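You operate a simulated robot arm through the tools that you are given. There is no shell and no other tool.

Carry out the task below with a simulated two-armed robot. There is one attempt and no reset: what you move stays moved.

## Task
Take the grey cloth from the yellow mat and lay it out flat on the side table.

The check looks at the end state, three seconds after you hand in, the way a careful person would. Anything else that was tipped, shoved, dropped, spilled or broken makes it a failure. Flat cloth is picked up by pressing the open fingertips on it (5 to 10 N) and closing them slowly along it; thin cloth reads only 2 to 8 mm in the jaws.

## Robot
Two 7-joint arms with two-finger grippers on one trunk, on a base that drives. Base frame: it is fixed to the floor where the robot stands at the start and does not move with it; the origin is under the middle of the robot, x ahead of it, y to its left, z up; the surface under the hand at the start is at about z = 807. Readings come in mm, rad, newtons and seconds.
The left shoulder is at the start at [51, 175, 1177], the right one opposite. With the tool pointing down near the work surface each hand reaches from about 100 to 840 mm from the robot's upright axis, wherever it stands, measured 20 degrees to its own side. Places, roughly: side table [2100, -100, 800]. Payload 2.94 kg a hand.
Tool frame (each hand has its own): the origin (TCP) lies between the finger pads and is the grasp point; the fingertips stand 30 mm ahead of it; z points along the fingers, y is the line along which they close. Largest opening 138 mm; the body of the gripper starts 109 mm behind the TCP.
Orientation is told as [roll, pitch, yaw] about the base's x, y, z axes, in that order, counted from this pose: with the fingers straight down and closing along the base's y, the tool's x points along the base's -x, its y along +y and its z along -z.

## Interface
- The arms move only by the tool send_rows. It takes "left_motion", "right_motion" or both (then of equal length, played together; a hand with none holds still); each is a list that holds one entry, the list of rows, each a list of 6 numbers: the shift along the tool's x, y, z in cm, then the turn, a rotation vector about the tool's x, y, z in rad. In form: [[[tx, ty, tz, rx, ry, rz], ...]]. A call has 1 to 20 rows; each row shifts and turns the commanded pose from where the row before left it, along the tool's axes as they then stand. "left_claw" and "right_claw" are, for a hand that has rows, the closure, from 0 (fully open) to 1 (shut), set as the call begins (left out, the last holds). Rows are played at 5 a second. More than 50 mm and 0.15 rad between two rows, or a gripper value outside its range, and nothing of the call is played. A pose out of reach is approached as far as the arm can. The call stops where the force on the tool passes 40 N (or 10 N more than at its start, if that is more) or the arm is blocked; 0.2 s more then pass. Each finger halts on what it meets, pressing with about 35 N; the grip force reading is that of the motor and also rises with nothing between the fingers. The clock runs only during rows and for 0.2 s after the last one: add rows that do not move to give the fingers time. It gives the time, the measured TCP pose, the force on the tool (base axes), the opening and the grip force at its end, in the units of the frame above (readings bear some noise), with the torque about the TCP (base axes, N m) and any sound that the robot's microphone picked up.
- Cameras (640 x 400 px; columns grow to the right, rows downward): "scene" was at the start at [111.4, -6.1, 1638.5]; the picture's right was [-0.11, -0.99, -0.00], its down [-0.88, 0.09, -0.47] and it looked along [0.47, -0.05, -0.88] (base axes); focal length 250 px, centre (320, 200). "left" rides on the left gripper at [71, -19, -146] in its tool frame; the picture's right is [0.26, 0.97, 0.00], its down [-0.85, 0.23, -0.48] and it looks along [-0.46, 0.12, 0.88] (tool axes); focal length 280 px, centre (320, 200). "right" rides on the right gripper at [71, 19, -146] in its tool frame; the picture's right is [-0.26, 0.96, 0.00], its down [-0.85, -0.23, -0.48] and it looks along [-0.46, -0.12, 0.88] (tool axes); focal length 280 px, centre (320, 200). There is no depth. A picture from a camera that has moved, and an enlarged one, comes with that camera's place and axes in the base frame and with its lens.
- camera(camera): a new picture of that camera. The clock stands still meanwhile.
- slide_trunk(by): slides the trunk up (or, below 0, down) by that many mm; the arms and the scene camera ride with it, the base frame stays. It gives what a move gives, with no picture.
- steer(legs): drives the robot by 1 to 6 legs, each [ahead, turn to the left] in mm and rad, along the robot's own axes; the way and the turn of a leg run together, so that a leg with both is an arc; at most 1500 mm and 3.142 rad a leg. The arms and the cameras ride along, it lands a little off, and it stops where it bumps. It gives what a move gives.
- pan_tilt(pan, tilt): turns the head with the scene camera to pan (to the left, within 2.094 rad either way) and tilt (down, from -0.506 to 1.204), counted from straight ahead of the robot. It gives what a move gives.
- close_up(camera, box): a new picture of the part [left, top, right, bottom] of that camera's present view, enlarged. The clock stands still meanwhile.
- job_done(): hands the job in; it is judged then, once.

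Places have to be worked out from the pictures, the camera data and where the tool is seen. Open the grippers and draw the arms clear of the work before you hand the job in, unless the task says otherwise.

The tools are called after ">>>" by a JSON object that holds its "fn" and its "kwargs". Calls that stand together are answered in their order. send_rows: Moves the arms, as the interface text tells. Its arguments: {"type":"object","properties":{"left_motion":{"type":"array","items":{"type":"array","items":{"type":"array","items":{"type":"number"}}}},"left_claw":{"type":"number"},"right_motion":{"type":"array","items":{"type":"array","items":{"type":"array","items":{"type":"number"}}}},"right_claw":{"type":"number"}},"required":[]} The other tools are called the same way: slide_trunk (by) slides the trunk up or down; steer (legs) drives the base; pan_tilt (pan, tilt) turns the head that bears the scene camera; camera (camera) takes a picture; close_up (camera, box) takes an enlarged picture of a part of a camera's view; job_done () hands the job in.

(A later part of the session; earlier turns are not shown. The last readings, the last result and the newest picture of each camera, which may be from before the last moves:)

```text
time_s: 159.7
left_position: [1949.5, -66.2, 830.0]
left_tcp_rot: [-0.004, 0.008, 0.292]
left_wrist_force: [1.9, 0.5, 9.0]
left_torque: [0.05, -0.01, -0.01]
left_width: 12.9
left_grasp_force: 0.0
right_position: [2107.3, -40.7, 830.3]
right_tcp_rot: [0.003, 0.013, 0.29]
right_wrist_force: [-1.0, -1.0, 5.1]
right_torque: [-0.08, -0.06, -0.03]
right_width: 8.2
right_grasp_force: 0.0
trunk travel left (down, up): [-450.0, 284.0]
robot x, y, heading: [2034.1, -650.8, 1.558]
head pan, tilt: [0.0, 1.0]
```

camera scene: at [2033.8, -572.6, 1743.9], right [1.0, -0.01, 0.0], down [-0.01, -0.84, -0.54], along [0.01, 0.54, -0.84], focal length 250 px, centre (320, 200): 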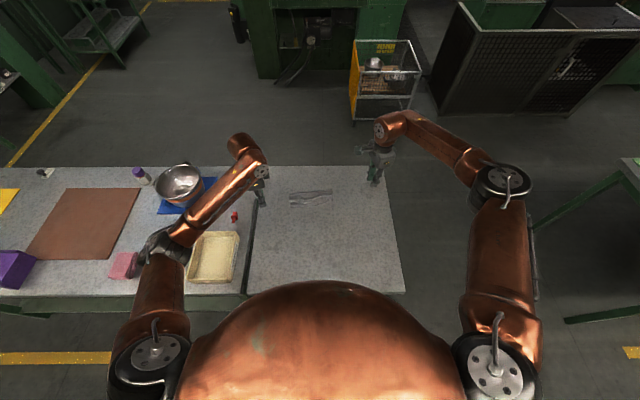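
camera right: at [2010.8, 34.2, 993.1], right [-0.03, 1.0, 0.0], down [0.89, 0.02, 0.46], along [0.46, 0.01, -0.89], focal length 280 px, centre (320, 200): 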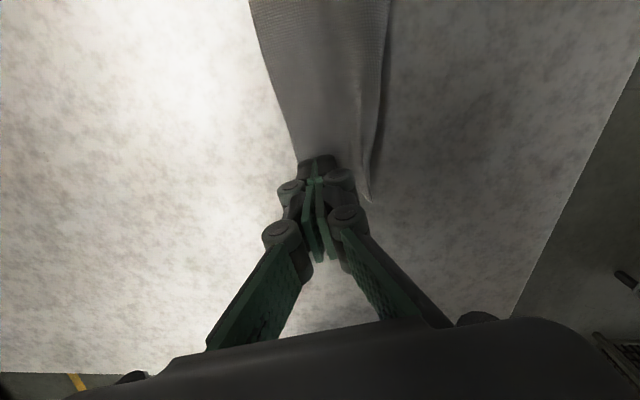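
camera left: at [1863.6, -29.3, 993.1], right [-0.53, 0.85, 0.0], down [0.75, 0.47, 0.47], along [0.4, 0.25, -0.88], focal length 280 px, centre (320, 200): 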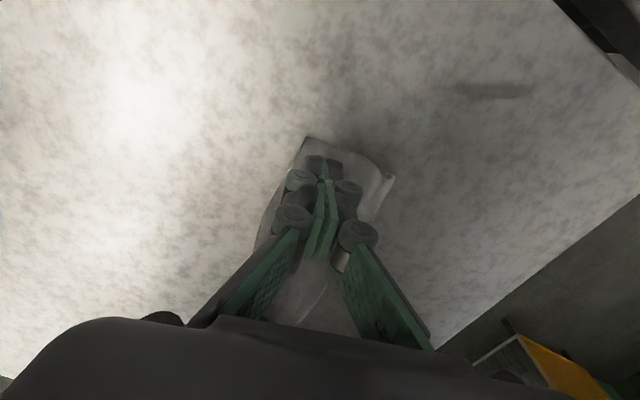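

Good: 9 N. I'll close on.

>>> {"fn": "send_rows", "kwargs": {"left_motion": [[[0, 0, 0.02, 0, 0, 0], [0, 0, 0, 0, 0, 0]]], "left_claw": 0.915}}

>>> {"fn": "send_rows", "kwargs": {"left_motion": [[[0, 0, 0.02, 0, 0, 0], [0, 0, 0, 0, 0, 0]]], "left_claw": 0.93}}

>>> {"fn": "close_up", "kwargs": {"camera": "left", "box": [200, 90, 440, 250]}}

```text
time_s: 160.3
left_position: [1949.4, -66.6, 829.6]
left_tcp_rot: [-0.003, 0.008, 0.291]
left_wrist_force: [-1.2, -1.6, 8.9]
left_torque: [-0.01, 0.07, -0.01]
left_width: 10.6
left_grasp_force: 0.0
right_position: [2105.6, -39.6, 829.5]
right_tcp_rot: [0.001, 0.013, 0.292]
right_wrist_force: [0.4, -0.9, 4.7]
right_torque: [-0.04, -0.11, -0.02]
right_width: 8.3
right_grasp_force: 0.0
trunk travel left (down, up): [-450.0, 284.0]
robot x, y, heading: [2032.9, -652.0, 1.559]
head pan, tilt: [0.0, 1.0]
```

```text
time_s: 160.9
left_position: [1950.3, -66.6, 828.7]
left_tcp_rot: [-0.004, 0.007, 0.29]
left_wrist_force: [-1.5, 1.3, 7.6]
left_torque: [0.0, 0.09, 0.0]
left_width: 9.3
left_grasp_force: 0.1
right_position: [2105.3, -39.9, 828.8]
right_tcp_rot: [0.002, 0.013, 0.293]
right_wrist_force: [1.9, -2.2, 5.9]
right_torque: [-0.06, -0.07, -0.01]
right_width: 8.0
right_grasp_force: 0.0
trunk travel left (down, up): [-450.0, 284.0]
robot x, y, heading: [2027.7, -651.4, 1.557]
head pan, tilt: [0.0, 1.0]
```

```text
2.50 times, centred on (320, 170) of left
camera zoom: at [1887.7, -103.8, 975.3], right [-0.53, 0.85, 0.0], down [0.75, 0.47, 0.47], along [0.4, 0.25, -0.88], focal length 701 px, centre (320, 275)
```

zoom: 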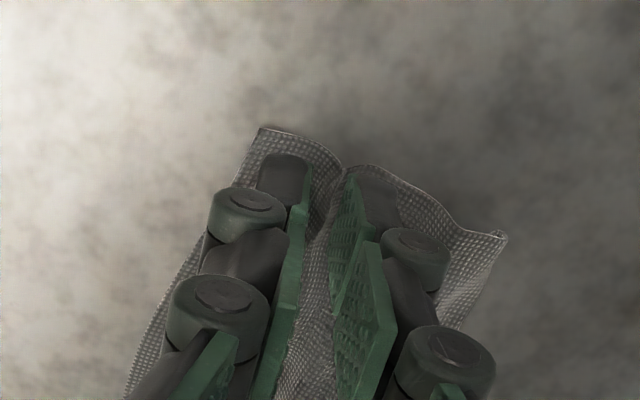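

Now there is a clear fold in the left jaws. I'll close both step by step and grip.

>>> {"fn": "send_rows", "kwargs": {"left_motion": [[[0, 0, 0.02, 0, 0, 0], [0, 0, 0, 0, 0, 0]]], "right_motion": [[[0, 0, 0, 0, 0, 0], [0, 0, 0, 0, 0, 0]]], "left_claw": 0.95, "right_claw": 0.955}}

>>> {"fn": "send_rows", "kwargs": {"left_motion": [[[0, 0, 0, 0, 0, 0], [0, 0, 0, 0, 0, 0]]], "right_motion": [[[0, 0, 0, 0, 0, 0], [0, 0, 0, 0, 0, 0]]], "left_claw": 0.975, "right_claw": 0.975}}

>>> {"fn": "send_rows", "kwargs": {"left_motion": [[[0, 0, 0, 0, 0, 0], [0, 0, 0, 0, 0, 0]]], "right_motion": [[[0, 0, 0, 0, 0, 0], [0, 0, 0, 0, 0, 0]]], "left_claw": 1.0, "right_claw": 1.0}}

>>> {"fn": "close_up", "kwargs": {"camera": "left", "box": [200, 90, 440, 250]}}

>>> {"fn": "close_up", "kwargs": {"camera": "right", "box": [200, 50, 440, 210]}}

```text
time_s: 161.5
left_position: [1949.8, -65.9, 829.9]
left_tcp_rot: [-0.003, 0.007, 0.292]
left_wrist_force: [0.3, -0.4, 9.3]
left_torque: [-0.01, 0.03, -0.02]
left_width: 6.4
left_grasp_force: 0.1
right_position: [2106.9, -40.1, 830.3]
right_tcp_rot: [0.002, 0.015, 0.29]
right_wrist_force: [0.6, 0.1, 2.5]
right_torque: [-0.01, -0.04, 0.0]
right_width: 6.1
right_grasp_force: 0.2
trunk travel left (down, up): [-450.0, 284.0]
robot x, y, heading: [2032.3, -653.1, 1.555]
head pan, tilt: [0.0, 1.0]
```

```text
time_s: 162.1
left_position: [1950.7, -66.1, 828.8]
left_tcp_rot: [-0.002, 0.006, 0.292]
left_wrist_force: [0.6, -0.3, 6.9]
left_torque: [-0.01, 0.01, -0.03]
left_width: 4.3
left_grasp_force: 0.5
right_position: [2105.5, -40.2, 828.8]
right_tcp_rot: [0.002, 0.015, 0.293]
right_wrist_force: [-1.1, -0.2, 2.1]
right_torque: [-0.03, 0.0, -0.02]
right_width: 3.1
right_grasp_force: 0.0
trunk travel left (down, up): [-450.0, 284.0]
robot x, y, heading: [2031.5, -647.0, 1.557]
head pan, tilt: [0.0, 1.0]
```

```text
time_s: 162.7
left_position: [1948.7, -65.8, 828.4]
left_tcp_rot: [-0.003, 0.007, 0.291]
left_wrist_force: [1.7, 0.4, 8.7]
left_torque: [-0.07, 0.02, -0.01]
left_width: 2.7
left_grasp_force: 32.0
right_position: [2105.7, -39.0, 831.4]
right_tcp_rot: [0.001, 0.015, 0.291]
right_wrist_force: [1.5, -1.3, 5.9]
right_torque: [0.17, 0.19, 0.0]
right_width: 0.1
right_grasp_force: 29.8
trunk travel left (down, up): [-450.0, 284.0]
robot x, y, heading: [2031.9, -651.9, 1.554]
head pan, tilt: [0.0, 1.0]
```

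```text
2.50 times, centred on (320, 170) of left
camera zoom: at [1887.6, -103.3, 975.0], right [-0.53, 0.85, 0.0], down [0.75, 0.47, 0.47], along [0.4, 0.25, -0.88], focal length 701 px, centre (320, 275)
```

zoom: 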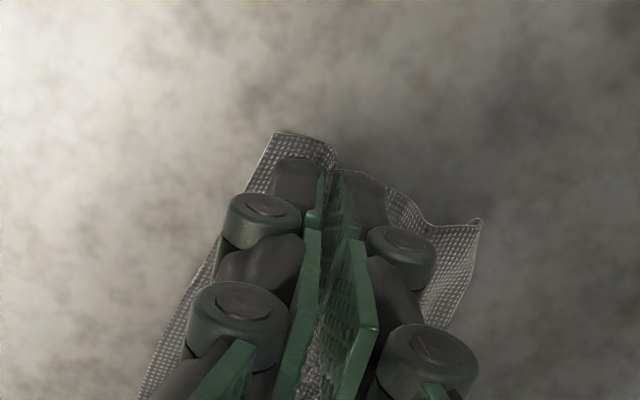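

```text
2.50 times, centred on (320, 130) of right
camera zoom: at [2034.4, -41.0, 976.9], right [-0.03, 1.0, 0.0], down [0.89, 0.02, 0.46], along [0.46, 0.01, -0.89], focal length 701 px, centre (320, 375)
```

zoom: 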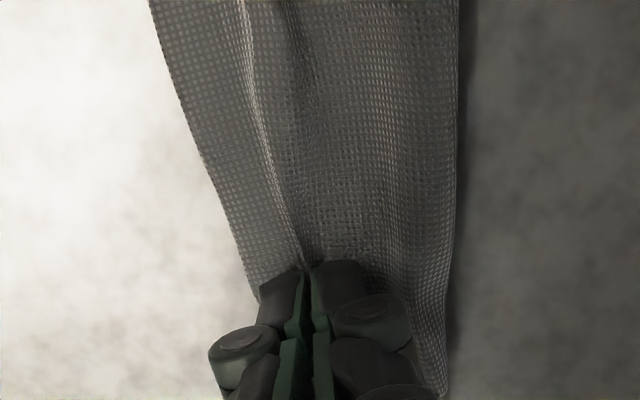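

Both pinches carry a ridge. I'll lift 18 cm and see how it hangs.

>>> {"fn": "send_rows", "kwargs": {"left_motion": [[[0, 0, -0.7, 0, 0, 0], [0, 0, -1.3, 0, 0, 0], [0, 0, -2, 0, 0, 0], [0, 0, -2.5, 0, 0, 0], [0, 0, -2.5, 0, 0, 0], [0, 0, -2.5, 0, 0, 0], [0, 0, -2.5, 0, 0, 0], [0, 0, -2.5, 0, 0, 0], [0, 0, -1.5, 0, 0, 0], [0, 0, 0, 0, 0, 0]]], "right_motion": [[[0, 0, -0.7, 0, 0, 0], [0, 0, -1.3, 0, 0, 0], [0, 0, -2, 0, 0, 0], [0, 0, -2.5, 0, 0, 0], [0, 0, -2.5, 0, 0, 0], [0, 0, -2.5, 0, 0, 0], [0, 0, -2.5, 0, 0, 0], [0, 0, -2.5, 0, 0, 0], [0, 0, -1.5, 0, 0, 0], [0, 0, 0, 0, 0, 0]]]}}

>>> {"fn": "close_up", "kwargs": {"camera": "scene", "box": [275, 150, 365, 220]}}

>>> {"fn": "close_up", "kwargs": {"camera": "left", "box": [270, 70, 370, 170]}}

>>> {"fn": "close_up", "kwargs": {"camera": "right", "box": [160, 0, 420, 200]}}

```text
time_s: 164.9
left_position: [1949.3, -64.5, 1009.4]
left_tcp_rot: [-0.004, 0.01, 0.291]
left_wrist_force: [-0.1, 0.8, 1.2]
left_torque: [0.0, 0.01, -0.01]
left_width: 0.1
left_grasp_force: 28.4
right_position: [2110.5, -42.0, 1011.7]
right_tcp_rot: [0.0, 0.015, 0.292]
right_wrist_force: [-0.1, -0.1, -0.4]
right_torque: [-0.07, -0.01, 0.03]
right_width: 2.6
right_grasp_force: 33.4
trunk travel left (down, up): [-450.0, 284.0]
robot x, y, heading: [2032.4, -652.0, 1.553]
head pan, tilt: [0.0, 1.0]
```

```text
5.71 times, centred on (320, 185) of scene
camera zoom: at [2033.8, -573.1, 1743.9], right [1.0, -0.01, 0.0], down [-0.01, -0.84, -0.54], along [0.01, 0.54, -0.84], focal length 1430 px, centre (320, 286)
```

zoom: 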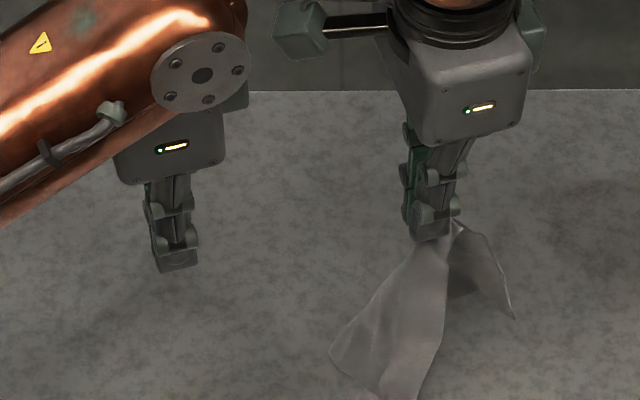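

```text
4.00 times, centred on (320, 120) of left
camera zoom: at [1886.7, -101.6, 1154.9], right [-0.53, 0.85, 0.0], down [0.75, 0.47, 0.47], along [0.4, 0.25, -0.88], focal length 1122 px, centre (320, 520)
```

zoom: 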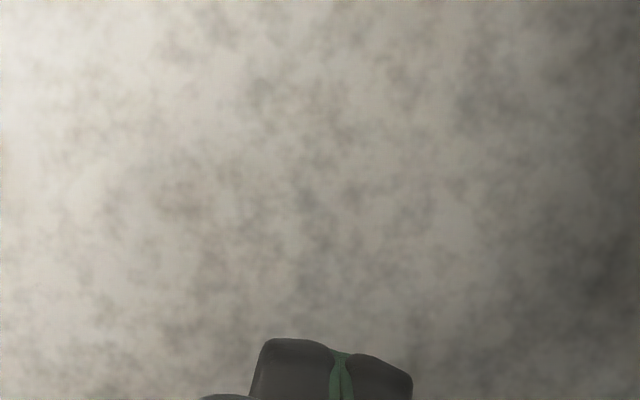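

```text
2.00 times, centred on (290, 100) of right
camera zoom: at [2037.6, -42.5, 1157.9], right [-0.03, 1.0, 0.0], down [0.89, 0.02, 0.46], along [0.46, 0.01, -0.89], focal length 561 px, centre (380, 400)
```

zoom: 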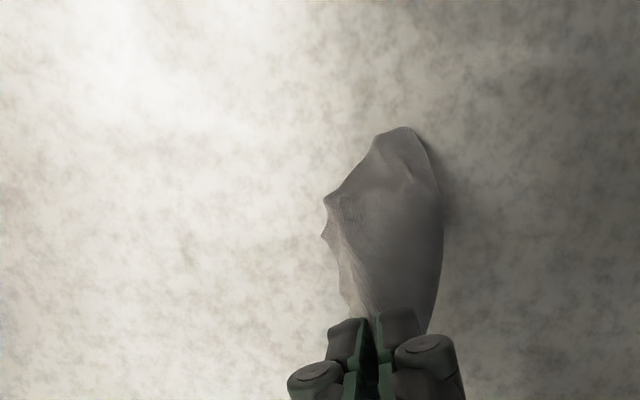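

The left lost its pinch; the cloth now hangs from the right hand alone, by the near-right corner. This may even have opened the fold. I'll look at the whole shape.

>>> {"fn": "close_up", "kwargs": {"camera": "scene", "box": [300, 170, 380, 240]}}

>>> {"fn": "camera", "kwargs": {"camera": "left"}}

```text
5.71 times, centred on (340, 205) of scene
camera zoom: at [2033.8, -573.1, 1743.9], right [1.0, -0.01, 0.0], down [-0.01, -0.84, -0.54], along [0.01, 0.54, -0.84], focal length 1430 px, centre (206, 171)
```

zoom: 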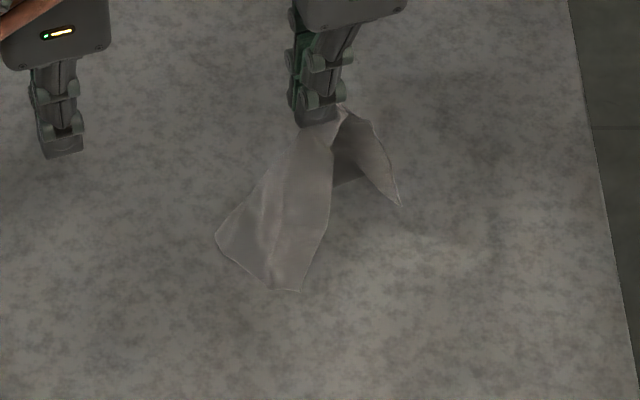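

```text
taken
camera left: at [1886.7, -101.6, 1154.9], right [-0.53, 0.85, 0.0], down [0.75, 0.47, 0.47], along [0.4, 0.25, -0.88], focal length 280 px, centre (320, 200)
```

left: 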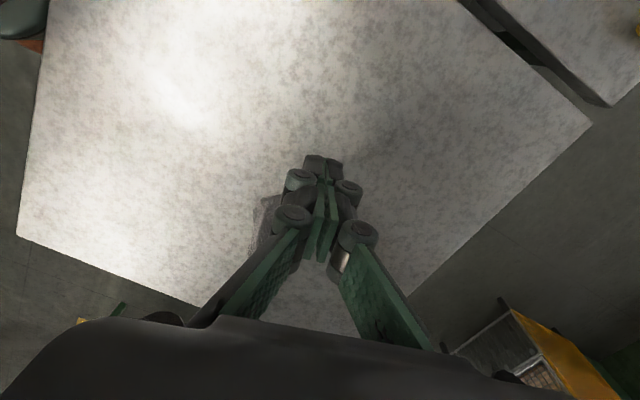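

The cloth hangs fully open like a diamond: held near its near-right corner, with the far-left corner lowest. That is good for laying: I'll first carry it 13 cm toward the robot, with the left hand moving aside, and let it settle.

>>> {"fn": "send_rows", "kwargs": {"left_motion": [[[1, 0, -1, 0, 0, 0], [2, 0, -1, 0, 0, 0], [3, 0, -1, 0, 0, 0], [3, 0, 0, 0, 0, 0], [2, 0, 0, 0, 0, 0], [1, 0, 0, 0, 0, 0], [0, 0, 0, 0, 0, 0], [0, 0, 0, 0, 0, 0], [0, 0, 0, 0, 0, 0], [0, 0, 0, 0, 0, 0], [0, 0, 0, 0, 0, 0], [0, 0, 0, 0, 0, 0], [0, 0, 0, 0, 0, 0], [0, 0, 0, 0, 0, 0]]], "right_motion": [[[0, 0, -1.5, 0, 0, 0], [0, -0.5, -2, 0, 0, 0], [0, -1.0, -1, 0, 0, 0], [0, -1.7, 0, 0, 0, 0], [0, -2.0, 0, 0, 0, 0], [0, -2.2, 0, 0, 0, 0], [0, -2.0, 0, 0, 0, 0], [0, -1.7, 0, 0, 0, 0], [0, -1.2, 0, 0, 0, 0], [0, -0.7, 0, 0, 0, 0], [0, 0, 0, 0, 0, 0], [0, 0, 0, 0, 0, 0], [0, 0, 0, 0, 0, 0], [0, 0, 0, 0, 0, 0]]]}}

>>> {"fn": "close_up", "kwargs": {"camera": "scene", "box": [290, 180, 390, 270]}}

>>> {"fn": "camera", "kwargs": {"camera": "right"}}

>>> {"fn": "camera", "kwargs": {"camera": "left"}}

```text
time_s: 167.9
left_position: [1835.6, -98.6, 1039.9]
left_tcp_rot: [-0.005, 0.008, 0.292]
left_wrist_force: [0.2, -0.2, 0.6]
left_torque: [-0.01, 0.0, 0.02]
left_width: 0.0
left_grasp_force: 27.8
right_position: [2147.4, -164.1, 1054.5]
right_tcp_rot: [0.001, 0.015, 0.293]
right_wrist_force: [0.5, 0.3, 0.1]
right_torque: [-0.02, -0.01, 0.02]
right_width: 1.0
right_grasp_force: 28.4
trunk travel left (down, up): [-450.0, 284.0]
robot x, y, heading: [2033.9, -651.3, 1.56]
head pan, tilt: [0.0, 1.0]
```

```text
4.44 times, centred on (340, 225) of scene
camera zoom: at [2033.6, -573.4, 1744.0], right [1.0, -0.01, 0.0], down [-0.01, -0.84, -0.54], along [0.01, 0.54, -0.84], focal length 1112 px, centre (231, 89)
```

zoom: 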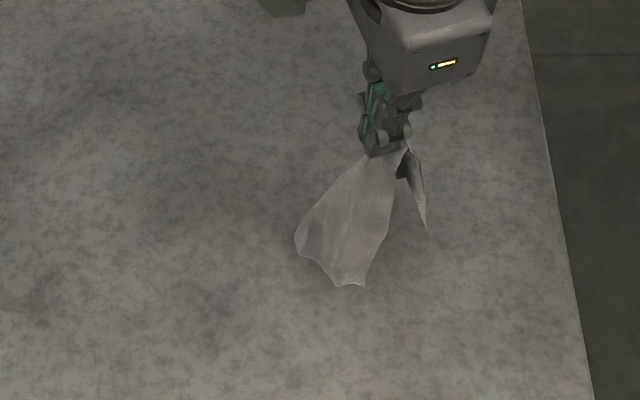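

```text
taken
camera right: at [2076.4, -165.3, 1201.3], right [-0.03, 1.0, 0.0], down [0.89, 0.02, 0.46], along [0.46, 0.01, -0.89], focal length 280 px, centre (320, 200)
```

right: 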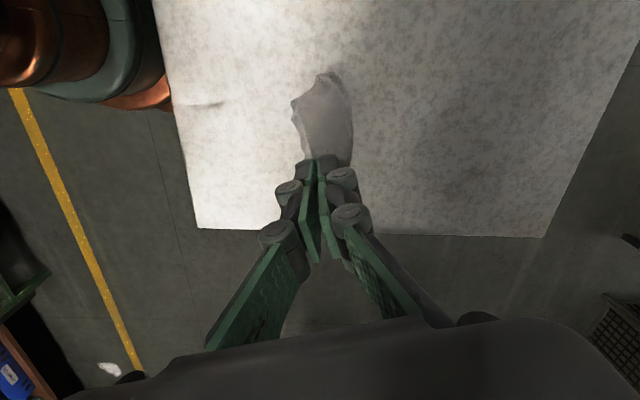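

```text
taken
camera left: at [1774.8, -135.4, 1185.5], right [-0.53, 0.85, 0.0], down [0.75, 0.47, 0.47], along [0.4, 0.25, -0.88], focal length 280 px, centre (320, 200)
```

left: 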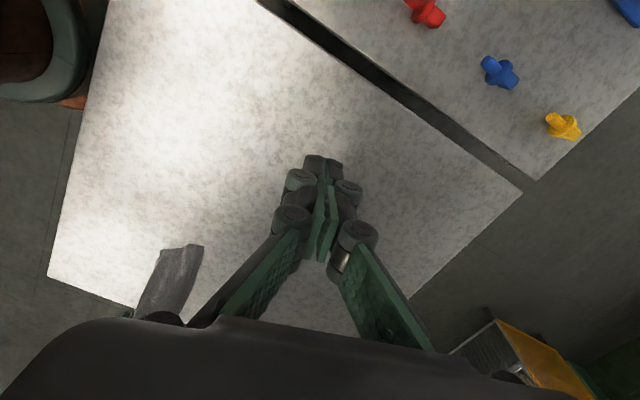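

The left camera sees the hanging cloth from the side. I'll zoom on it to judge its openness.

>>> {"fn": "close_up", "kwargs": {"camera": "left", "box": [100, 225, 240, 325]}}

>>> {"fn": "close_up", "kwargs": {"camera": "scene", "box": [330, 205, 395, 250]}}

```text
4.00 times, centred on (170, 275) of left
camera zoom: at [1774.8, -135.4, 1185.5], right [-0.53, 0.85, 0.0], down [0.75, 0.47, 0.47], along [0.4, 0.25, -0.88], focal length 1122 px, centre (920, -100)
```

zoom: 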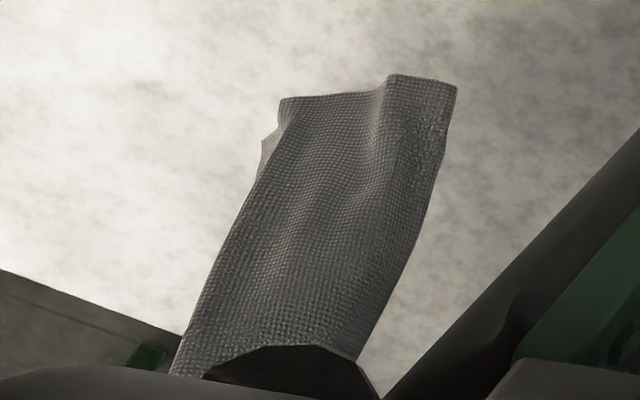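

```text
8.89 times, centred on (362, 228) of scene
camera zoom: at [2033.6, -573.4, 1744.0], right [1.0, -0.01, 0.0], down [-0.01, -0.84, -0.54], along [0.01, 0.54, -0.84], focal length 2224 px, centre (-58, -44)
```

zoom: 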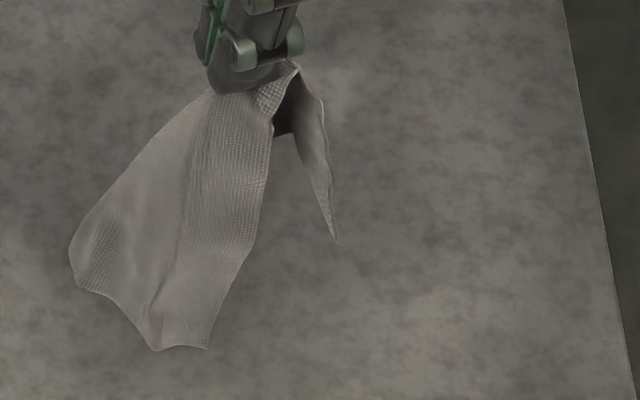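

It hangs open in a single sheet with a small side flap. I'll lay it down now: lower until the bottom end touches, then move the right hand away from the robot while lowering, trailing the cloth a little at the end.

>>> {"fn": "send_rows", "kwargs": {"right_motion": [[[0, 0, 1.0, 0, 0, 0], [0, 0, 1.5, 0, 0, 0], [0, 0.3, 1.5, 0, 0, 0], [0, 0.8, 1.4, 0, 0, 0], [0, 1.2, 1.3, 0, 0, 0], [0, 1.3, 1.3, 0, 0, 0], [0, 1.3, 1.3, 0, 0, 0], [0, 1.3, 1.3, 0, 0, 0], [0, 1.4, 1.3, 0, 0, 0], [0, 1.4, 1.3, 0, 0, 0], [0, 1.4, 1.3, 0, 0, 0], [0, 1.4, 1.3, 0, 0, 0], [0, 1.4, 1.3, 0, 0, 0], [0, 1.4, 1.3, 0, 0, 0], [0, 1.4, 1.3, 0, 0, 0], [0, 1.4, 1.0, 0, 0, 0], [0, 1.4, 0.7, 0, 0, 0], [0, 1.2, 0.3, 0, 0, 0], [0, 0.8, 0, 0, 0, 0], [0, 0, 0, 0, 0, 0]]]}}

>>> {"fn": "close_up", "kwargs": {"camera": "scene", "box": [290, 170, 390, 260]}}

>>> {"fn": "camera", "kwargs": {"camera": "right"}}

```text
time_s: 172.1
left_position: [1836.9, -98.7, 1038.8]
left_tcp_rot: [-0.003, 0.007, 0.291]
left_wrist_force: [-0.4, -0.3, 0.0]
left_torque: [0.03, -0.02, -0.01]
left_width: 0.0
left_grasp_force: 28.1
right_position: [2085.6, 34.8, 837.9]
right_tcp_rot: [0.0, 0.014, 0.293]
right_wrist_force: [0.3, -1.2, 0.7]
right_torque: [-0.01, -0.01, 0.02]
right_width: 0.3
right_grasp_force: 28.3
trunk travel left (down, up): [-450.0, 284.0]
robot x, y, heading: [2032.4, -648.2, 1.553]
head pan, tilt: [0.0, 1.0]
```

```text
4.44 times, centred on (340, 215) of scene
camera zoom: at [2033.6, -573.4, 1744.0], right [1.0, -0.01, 0.0], down [-0.01, -0.84, -0.54], along [0.01, 0.54, -0.84], focal length 1112 px, centre (231, 133)
```

zoom: 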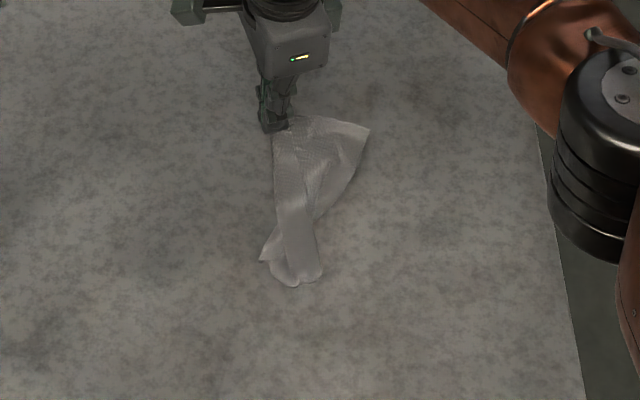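

```text
taken
camera right: at [2012.3, 33.1, 985.5], right [-0.03, 1.0, 0.0], down [0.89, 0.02, 0.46], along [0.46, 0.01, -0.89], focal length 280 px, centre (320, 200)
```

right: 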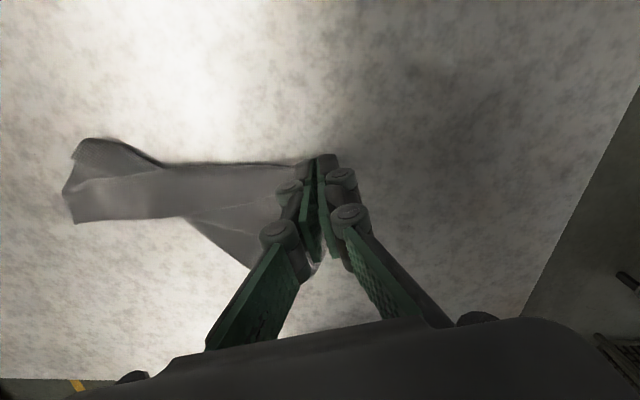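

It's down, but with folds. I'll enlarge to understand the layers before releasing.

>>> {"fn": "close_up", "kwargs": {"camera": "scene", "box": [343, 192, 379, 238]}}

>>> {"fn": "close_up", "kwargs": {"camera": "right", "box": [50, 110, 350, 290]}}

```text
8.70 times, centred on (361, 215) of scene
camera zoom: at [2033.6, -573.4, 1744.0], right [1.0, -0.01, 0.0], down [-0.01, -0.84, -0.54], along [0.01, 0.54, -0.84], focal length 2176 px, centre (-36, 70)
```

zoom: 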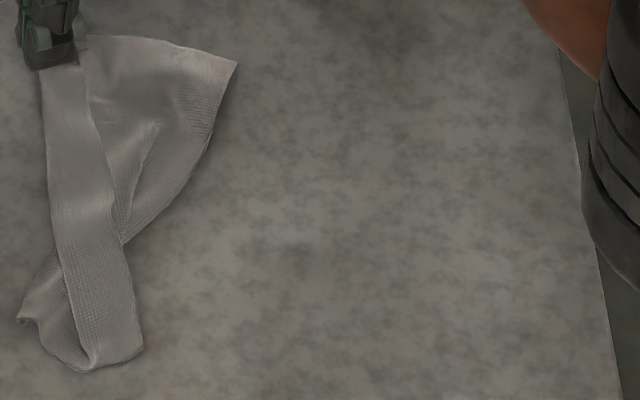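

```text
2.13 times, centred on (200, 200) of right
camera zoom: at [2012.3, 33.1, 985.5], right [-0.03, 1.0, 0.0], down [0.89, 0.02, 0.46], along [0.46, 0.01, -0.89], focal length 598 px, centre (576, 200)
```

zoom: 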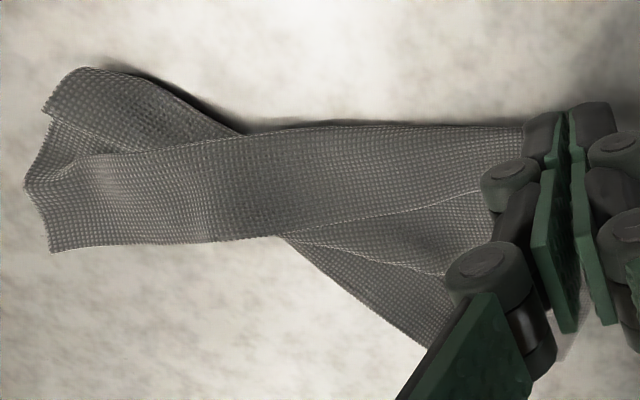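

Now I understand: the cloth is twisted — the right hand holds the near-right corner, and the near hem runs along the top strip down to the near-left corner at the lower right end. I'll drag the held corner to the right so the near hem lines up along x, then pinch its other corner with the left hand.

>>> {"fn": "send_rows", "kwargs": {"right_motion": [[[-0.8, -0.4, 0.2, 0, 0, 0], [-1.6, -0.9, 0.1, 0, 0, 0], [-1.6, -0.9, 0, 0, 0, 0], [-1.6, -0.9, 0, 0, 0, 0], [-1.6, -0.9, 0, 0, 0, 0], [-1.6, -1.2, 0, 0, 0, 0], [-1.1, -1.5, 0, 0, 0, 0], [-1.1, -1.6, 0, 0, 0, 0], [-1.1, -1.6, 0, 0, 0, 0], [-1.1, -1.6, 0, 0, 0, 0], [-1.1, -1.6, 0, 0, 0, 0], [-1.1, -1.6, 0, 0, 0, 0], [-0.9, -1.2, 0, 0, 0, 0], [-0.5, -0.6, 0, 0, 0, 0], [0, 0, 0, 0, 0, 0]]]}}

>>> {"fn": "close_up", "kwargs": {"camera": "scene", "box": [320, 185, 400, 240]}}

>>> {"fn": "camera", "kwargs": {"camera": "right"}}

```text
time_s: 175.3
left_position: [1836.7, -98.4, 1039.6]
left_tcp_rot: [-0.004, 0.007, 0.292]
left_wrist_force: [-0.1, -0.4, 0.3]
left_torque: [-0.01, 0.01, -0.01]
left_width: 0.0
left_grasp_force: 28.4
right_position: [2292.3, -75.4, 834.5]
right_tcp_rot: [-0.002, 0.012, 0.292]
right_wrist_force: [-0.1, -0.9, -0.8]
right_torque: [-0.02, -0.02, -0.02]
right_width: 2.3
right_grasp_force: 32.3
trunk travel left (down, up): [-450.0, 284.0]
robot x, y, heading: [2035.1, -649.3, 1.558]
head pan, tilt: [0.0, 1.0]
```

```text
7.27 times, centred on (360, 212) of scene
camera zoom: at [2033.5, -573.2, 1744.0], right [1.0, -0.01, 0.0], down [-0.01, -0.84, -0.54], along [0.01, 0.54, -0.84], focal length 1820 px, centre (29, 109)
```

zoom: 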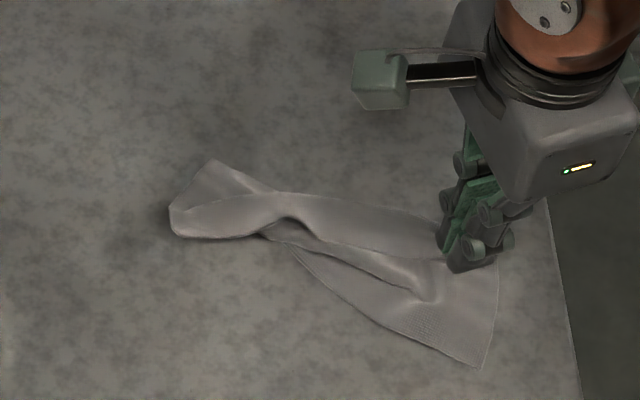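

```text
taken
camera right: at [2220.9, -76.9, 980.3], right [-0.03, 1.0, 0.0], down [0.89, 0.02, 0.46], along [0.46, 0.01, -0.89], focal length 280 px, centre (320, 200)
```

right: 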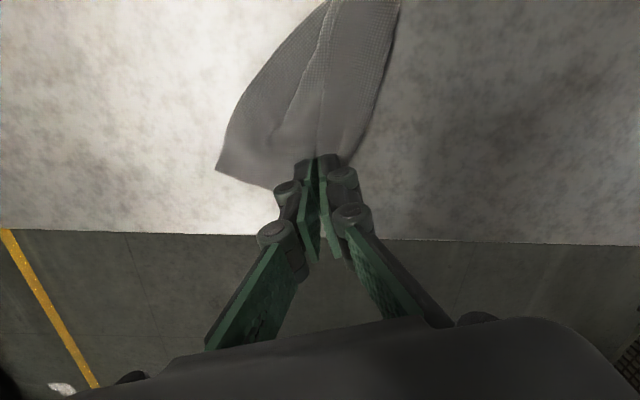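

The near hem now runs along the strip from the right hand to its free corner at about [2130, −55]. I'll bring the left hand above that corner, jaws closing along y, and look.

>>> {"fn": "send_rows", "kwargs": {"left_motion": [[[0, 0, 0, 0, 0, 0.146], [0, 0, 0, 0, 0, 0.146], [-4.0, 0.6, 0, 0, 0, 0], [-4.4, 0.7, 0, 0, 0, 0], [-4.4, 0.7, 0, 0, 0, 0], [-4.4, 0.7, 0, 0, 0, 0], [-4.4, 0.7, 0, 0, 0, 0], [-4.4, 0.7, 0, 0, 0, 0], [-4.0, 0.7, 0, 0, 0, 0], [0, 0, 4, 0, 0, 0], [0, 0, 4, 0, 0, 0], [0, 0, 4, 0, 0, 0], [0, 0, 2.5, 0, 0, 0], [0, 0, 0, 0, 0, 0], [0, 0, 0, 0, 0, 0]]], "left_claw": 0.8}}

>>> {"fn": "camera", "kwargs": {"camera": "left"}}

>>> {"fn": "close_up", "kwargs": {"camera": "scene", "box": [320, 175, 400, 240]}}

```text
time_s: 178.5
left_position: [2135.6, -54.3, 893.6]
left_tcp_rot: [-0.008, 0.008, -0.002]
left_wrist_force: [-0.5, 0.3, 1.3]
left_torque: [0.02, -0.03, -0.01]
left_width: 27.7
left_grasp_force: 0.0
right_position: [2292.5, -76.5, 834.0]
right_tcp_rot: [0.0, 0.014, 0.291]
right_wrist_force: [-0.3, 0.4, -0.2]
right_torque: [0.01, -0.01, 0.01]
right_width: 1.4
right_grasp_force: 31.4
trunk travel left (down, up): [-450.0, 284.0]
robot x, y, heading: [2034.4, -652.5, 1.553]
head pan, tilt: [0.0, 1.0]
```

```text
taken
camera left: at [2065.2, -72.3, 1039.5], right [-0.26, 0.97, 0.0], down [0.85, 0.23, 0.47], along [0.45, 0.12, -0.88], focal length 280 px, centre (320, 200)
```

left: 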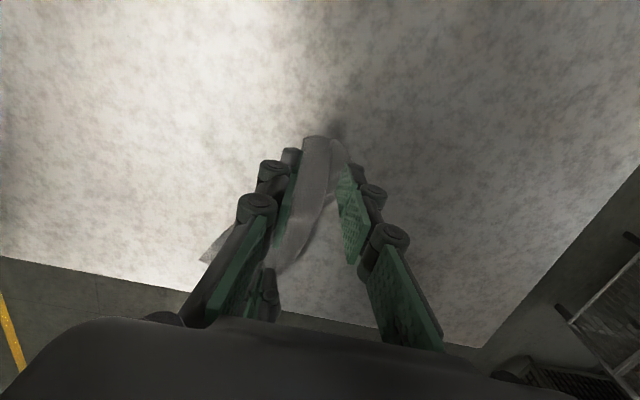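

```text
6.15 times, centred on (360, 208) of scene
camera zoom: at [2034.2, -573.4, 1744.0], right [1.0, -0.01, 0.0], down [-0.01, -0.84, -0.54], along [0.01, 0.54, -0.84], focal length 1540 px, centre (74, 154)
```

zoom: 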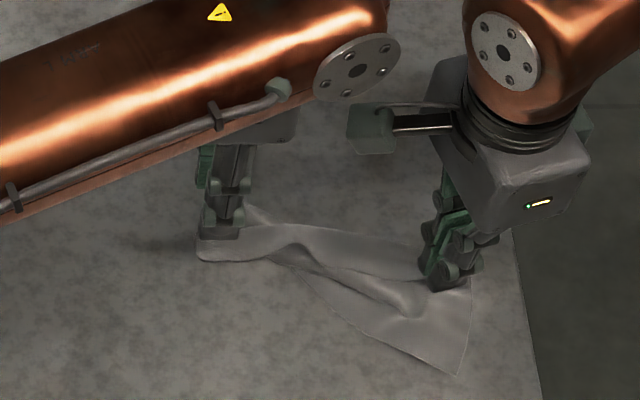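

>>> {"fn": "close_up", "kwargs": {"camera": "left", "box": [230, 110, 400, 290]}}

```text
2.22 times, centred on (315, 200) of left
camera zoom: at [2065.2, -72.3, 1039.5], right [-0.26, 0.97, 0.0], down [0.85, 0.23, 0.47], along [0.45, 0.12, -0.88], focal length 623 px, centre (331, 200)
```

zoom: 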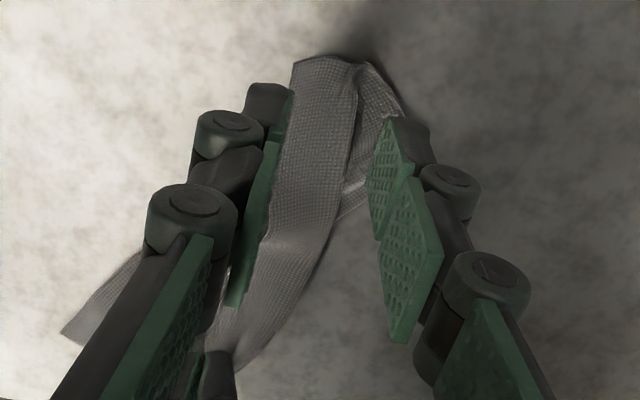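

The strip's free end (near-left corner) spans y −70…−43 at x≈2130. I'll place the jaws so one finger stands just outside the hem and the other on the strip, to gather only the strip, not the layer behind it.

>>> {"fn": "send_rows", "kwargs": {"left_motion": [[[-0.6, -1.07, 0, 0, 0, 0], [0, 0, 2.5, 0, 0, 0], [0, 0, 2.0, 0, 0, 0], [0, 0, 1.0, 0, 0, 0], [0, 0, 0.4, 0, 0, 0], [0, 0, 0, 0, 0, 0], [0, 0, 0, 0, 0, 0]]], "left_claw": 0.81}}

>>> {"fn": "close_up", "kwargs": {"camera": "left", "box": [210, 90, 410, 250]}}

```text
time_s: 180.1
left_position: [2142.0, -64.2, 834.0]
left_tcp_rot: [-0.005, 0.005, -0.004]
left_wrist_force: [-0.5, 0.0, 0.6]
left_torque: [0.02, 0.03, 0.03]
left_width: 26.4
left_grasp_force: 0.1
right_position: [2293.8, -76.0, 833.1]
right_tcp_rot: [0.0, 0.016, 0.292]
right_wrist_force: [1.8, 0.4, 0.7]
right_torque: [0.02, 0.01, 0.03]
right_width: 1.6
right_grasp_force: 30.7
trunk travel left (down, up): [-450.0, 284.0]
robot x, y, heading: [2034.1, -651.3, 1.556]
head pan, tilt: [0.0, 1.0]
```

```text
2.50 times, centred on (310, 170) of left
camera zoom: at [2071.6, -81.7, 979.5], right [-0.26, 0.97, 0.0], down [0.85, 0.23, 0.47], along [0.45, 0.12, -0.88], focal length 701 px, centre (345, 275)
```

zoom: 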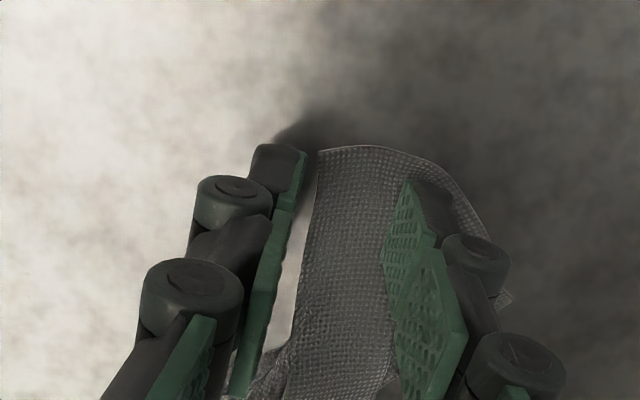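

The jaws straddle the hem as intended. I'll lower to contact.

>>> {"fn": "send_rows", "kwargs": {"left_motion": [[[0, 0, 0.15, 0, 0, 0], [0, 0, 0.1, 0, 0, 0], [0, 0, 0.05, 0, 0, 0], [0, 0, 0, 0, 0, 0]]]}}

```text
time_s: 181.1
left_position: [2142.3, -63.0, 831.9]
left_tcp_rot: [-0.004, 0.007, 0.0]
left_wrist_force: [-0.4, 1.5, 10.4]
left_torque: [0.21, -0.05, 0.02]
left_width: 26.4
left_grasp_force: 0.4
right_position: [2294.2, -75.6, 834.9]
right_tcp_rot: [0.001, 0.014, 0.292]
right_wrist_force: [-0.1, 0.1, -0.4]
right_torque: [-0.04, 0.03, -0.04]
right_width: 1.5
right_grasp_force: 31.0
trunk travel left (down, up): [-450.0, 284.0]
robot x, y, heading: [2032.7, -648.1, 1.558]
head pan, tilt: [0.0, 1.0]
```

10 N contact. I'll close in steps.

>>> {"fn": "send_rows", "kwargs": {"left_motion": [[[0, 0, 0, 0, 0, 0], [0, 0, 0, 0, 0, 0]]], "left_claw": 0.845}}

>>> {"fn": "send_rows", "kwargs": {"left_motion": [[[0, 0, 0, 0, 0, 0], [0, 0, 0, 0, 0, 0]]], "left_claw": 0.875}}

>>> {"fn": "close_up", "kwargs": {"camera": "left", "box": [210, 90, 410, 250]}}

```text
time_s: 181.7
left_position: [2141.2, -63.3, 831.5]
left_tcp_rot: [-0.004, 0.007, -0.001]
left_wrist_force: [0.4, 3.3, 13.8]
left_torque: [0.28, -0.03, 0.05]
left_width: 22.4
left_grasp_force: 1.0
right_position: [2291.8, -77.7, 834.4]
right_tcp_rot: [0.001, 0.014, 0.29]
right_wrist_force: [-0.5, -0.5, 1.0]
right_torque: [0.04, 0.01, 0.01]
right_width: 1.3
right_grasp_force: 30.4
trunk travel left (down, up): [-450.0, 284.0]
robot x, y, heading: [2036.9, -653.4, 1.561]
head pan, tilt: [0.0, 1.0]
```

```text
time_s: 182.3
left_position: [2143.5, -64.2, 830.6]
left_tcp_rot: [-0.005, 0.007, -0.002]
left_wrist_force: [-0.2, 0.8, 11.2]
left_torque: [0.13, -0.03, -0.01]
left_width: 16.6
left_grasp_force: 0.1
right_position: [2293.5, -77.1, 833.8]
right_tcp_rot: [0.001, 0.014, 0.291]
right_wrist_force: [-0.4, 0.1, -0.5]
right_torque: [-0.04, -0.03, 0.0]
right_width: 1.4
right_grasp_force: 30.9
trunk travel left (down, up): [-450.0, 284.0]
robot x, y, heading: [2030.1, -651.5, 1.557]
head pan, tilt: [0.0, 1.0]
```

```text
2.50 times, centred on (310, 170) of left
camera zoom: at [2071.5, -81.8, 976.7], right [-0.26, 0.97, 0.0], down [0.85, 0.23, 0.47], along [0.45, 0.12, -0.88], focal length 701 px, centre (345, 275)
```

zoom: 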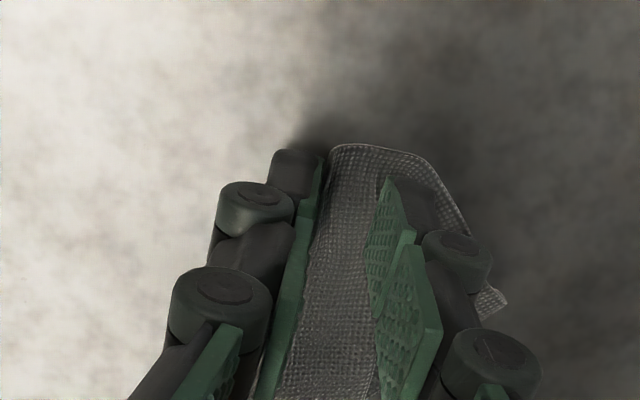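

The outer finger has reached the hem. I'll keep closing.

>>> {"fn": "send_rows", "kwargs": {"left_motion": [[[0, 0, 0, 0, 0, 0], [0, 0, 0, 0, 0, 0]]], "left_claw": 0.9}}

>>> {"fn": "send_rows", "kwargs": {"left_motion": [[[0, 0, 0.02, 0, 0, 0], [0, 0, 0, 0, 0, 0]]], "left_claw": 0.925}}

>>> {"fn": "close_up", "kwargs": {"camera": "left", "box": [210, 90, 410, 250]}}

```text
time_s: 182.9
left_position: [2141.6, -63.7, 829.9]
left_tcp_rot: [-0.006, 0.007, 0.0]
left_wrist_force: [0.4, 1.2, 9.3]
left_torque: [0.11, -0.04, -0.01]
left_width: 13.8
left_grasp_force: 0.0
right_position: [2293.4, -76.0, 833.6]
right_tcp_rot: [0.002, 0.012, 0.292]
right_wrist_force: [0.6, -0.4, 0.2]
right_torque: [0.03, -0.04, -0.01]
right_width: 1.7
right_grasp_force: 30.8
trunk travel left (down, up): [-450.0, 284.0]
robot x, y, heading: [2030.5, -651.8, 1.556]
head pan, tilt: [0.0, 1.0]
```

```text
time_s: 183.5
left_position: [2141.9, -64.4, 829.8]
left_tcp_rot: [-0.007, 0.009, 0.001]
left_wrist_force: [-1.7, 0.3, 7.4]
left_torque: [0.05, -0.01, -0.01]
left_width: 9.5
left_grasp_force: 0.0
right_position: [2292.6, -77.6, 834.1]
right_tcp_rot: [0.001, 0.016, 0.292]
right_wrist_force: [0.0, 0.7, -0.2]
right_torque: [-0.01, 0.02, 0.0]
right_width: 1.2
right_grasp_force: 30.5
trunk travel left (down, up): [-450.0, 284.0]
robot x, y, heading: [2032.6, -649.0, 1.551]
head pan, tilt: [0.0, 1.0]
```

```text
2.50 times, centred on (310, 170) of left
camera zoom: at [2071.6, -81.4, 975.9], right [-0.26, 0.97, 0.0], down [0.85, 0.23, 0.47], along [0.45, 0.12, -0.88], focal length 701 px, centre (345, 275)
```

zoom: 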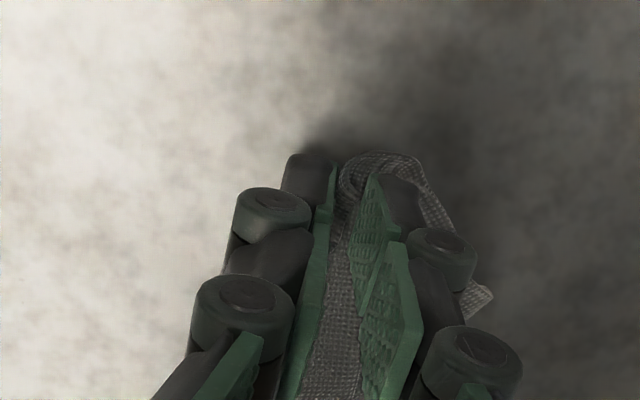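

The strip is buckling up between the jaws including its hem. I'll finish closing and grip.

>>> {"fn": "send_rows", "kwargs": {"left_motion": [[[0, 0, 0.02, 0, 0, 0], [0, 0, 0, 0, 0, 0]]], "left_claw": 0.95}}

>>> {"fn": "send_rows", "kwargs": {"left_motion": [[[0, 0, 0, 0, 0, 0], [0, 0, 0, 0, 0, 0], [0, 0, 0, 0, 0, 0]]], "left_claw": 1.0}}

>>> {"fn": "close_up", "kwargs": {"camera": "left", "box": [210, 90, 410, 250]}}

```text
time_s: 184.1
left_position: [2141.3, -64.6, 829.9]
left_tcp_rot: [-0.007, 0.007, -0.001]
left_wrist_force: [-0.1, 0.8, 6.1]
left_torque: [0.06, -0.02, -0.01]
left_width: 6.7
left_grasp_force: 0.1
right_position: [2293.4, -76.2, 833.7]
right_tcp_rot: [0.0, 0.014, 0.292]
right_wrist_force: [-0.4, 0.3, -1.0]
right_torque: [0.02, 0.02, 0.04]
right_width: 1.5
right_grasp_force: 31.3
trunk travel left (down, up): [-450.0, 284.0]
robot x, y, heading: [2032.9, -654.5, 1.56]
head pan, tilt: [0.0, 1.0]
```

```text
time_s: 184.9
left_position: [2141.6, -64.1, 829.7]
left_tcp_rot: [-0.005, 0.007, -0.002]
left_wrist_force: [0.3, -0.4, 0.6]
left_torque: [-0.09, 0.01, 0.0]
left_width: 3.1
left_grasp_force: 29.9
right_position: [2292.2, -76.3, 833.6]
right_tcp_rot: [0.0, 0.014, 0.292]
right_wrist_force: [0.3, 0.0, 0.2]
right_torque: [0.05, -0.02, -0.01]
right_width: 1.4
right_grasp_force: 31.0
trunk travel left (down, up): [-450.0, 284.0]
robot x, y, heading: [2037.1, -650.7, 1.556]
head pan, tilt: [0.0, 1.0]
```

```text
2.50 times, centred on (310, 170) of left
camera zoom: at [2070.9, -81.3, 975.6], right [-0.26, 0.97, 0.0], down [0.85, 0.23, 0.47], along [0.45, 0.12, -0.88], focal length 701 px, centre (345, 275)
```

zoom: 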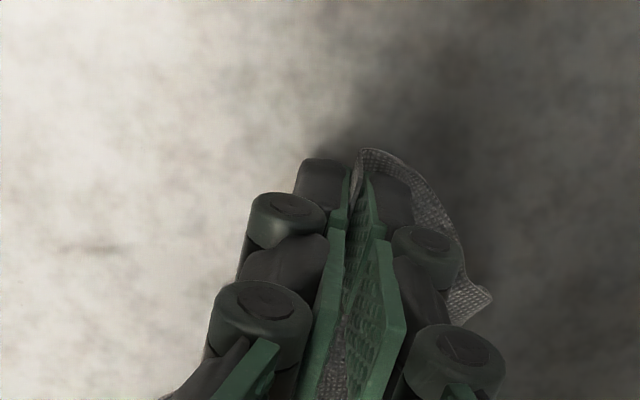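

The corner is held (3 mm, full grip), with the short edge trailing on the far side. I'll lift both hands together 17 cm.

>>> {"fn": "send_rows", "kwargs": {"left_motion": [[[0, 0, -0.7, 0, 0, 0], [0, 0, -1.3, 0, 0, 0], [0, 0, -2, 0, 0, 0], [0, 0, -2.5, 0, 0, 0], [0, 0, -2.5, 0, 0, 0], [0, 0, -2.5, 0, 0, 0], [0, 0, -2.5, 0, 0, 0], [0, 0, -2.0, 0, 0, 0], [0, 0, -1.0, 0, 0, 0], [0, 0, 0, 0, 0, 0]]], "right_motion": [[[0, 0, -0.7, 0, 0, 0], [0, 0, -1.3, 0, 0, 0], [0, 0, -2, 0, 0, 0], [0, 0, -2.5, 0, 0, 0], [0, 0, -2.5, 0, 0, 0], [0, 0, -2.5, 0, 0, 0], [0, 0, -2.5, 0, 0, 0], [0, 0, -2.0, 0, 0, 0], [0, 0, -1.0, 0, 0, 0], [0, 0, 0, 0, 0, 0]]]}}

>>> {"fn": "close_up", "kwargs": {"camera": "scene", "box": [320, 165, 410, 235]}}

>>> {"fn": "camera", "kwargs": {"camera": "left"}}

>>> {"fn": "camera", "kwargs": {"camera": "right"}}

```text
time_s: 187.1
left_position: [2143.3, -63.8, 998.6]
left_tcp_rot: [-0.007, 0.007, -0.002]
left_wrist_force: [-0.8, 0.3, -1.2]
left_torque: [0.03, 0.01, 0.02]
left_width: 6.8
left_grasp_force: 34.8
right_position: [2295.1, -73.4, 1002.9]
right_tcp_rot: [0.0, 0.015, 0.292]
right_wrist_force: [0.1, -0.2, 0.1]
right_torque: [0.0, -0.01, 0.01]
right_width: 1.1
right_grasp_force: 31.8
trunk travel left (down, up): [-450.0, 284.0]
robot x, y, heading: [2034.6, -652.7, 1.561]
head pan, tilt: [0.0, 1.0]
```

```text
5.71 times, centred on (365, 200) of scene
camera zoom: at [2034.4, -573.0, 1743.9], right [1.0, -0.01, 0.0], down [-0.01, -0.84, -0.54], along [0.01, 0.54, -0.84], focal length 1430 px, centre (63, 200)
```

zoom: 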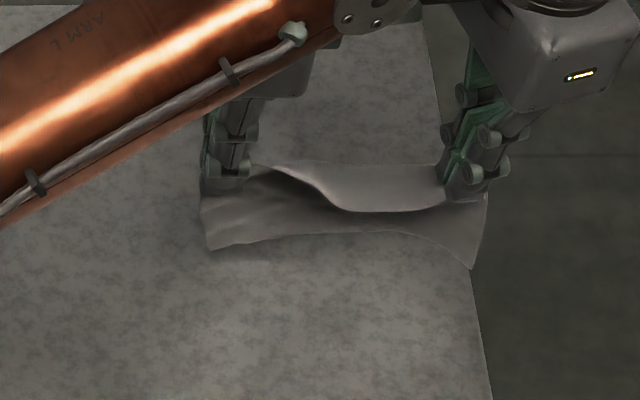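

```text
taken
camera left: at [2073.1, -81.0, 1145.1], right [-0.26, 0.97, 0.0], down [0.85, 0.23, 0.47], along [0.45, 0.12, -0.88], focal length 280 px, centre (320, 200)
```

left: 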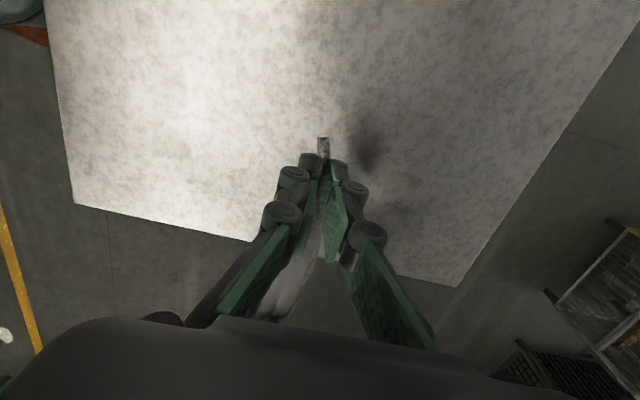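

```text
taken
camera right: at [2223.9, -74.2, 1150.0], right [-0.03, 1.0, 0.0], down [0.89, 0.02, 0.46], along [0.46, 0.01, -0.89], focal length 280 px, centre (320, 200)
```

right: 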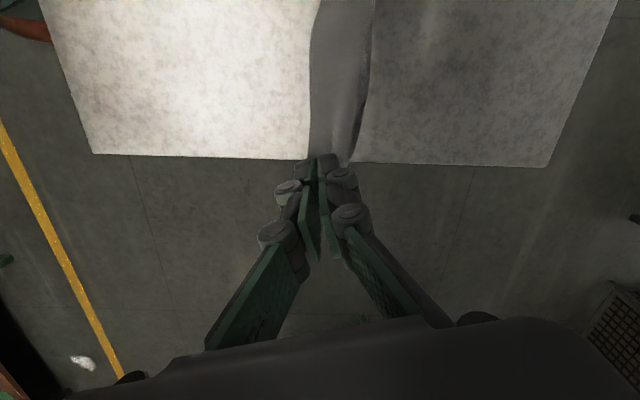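

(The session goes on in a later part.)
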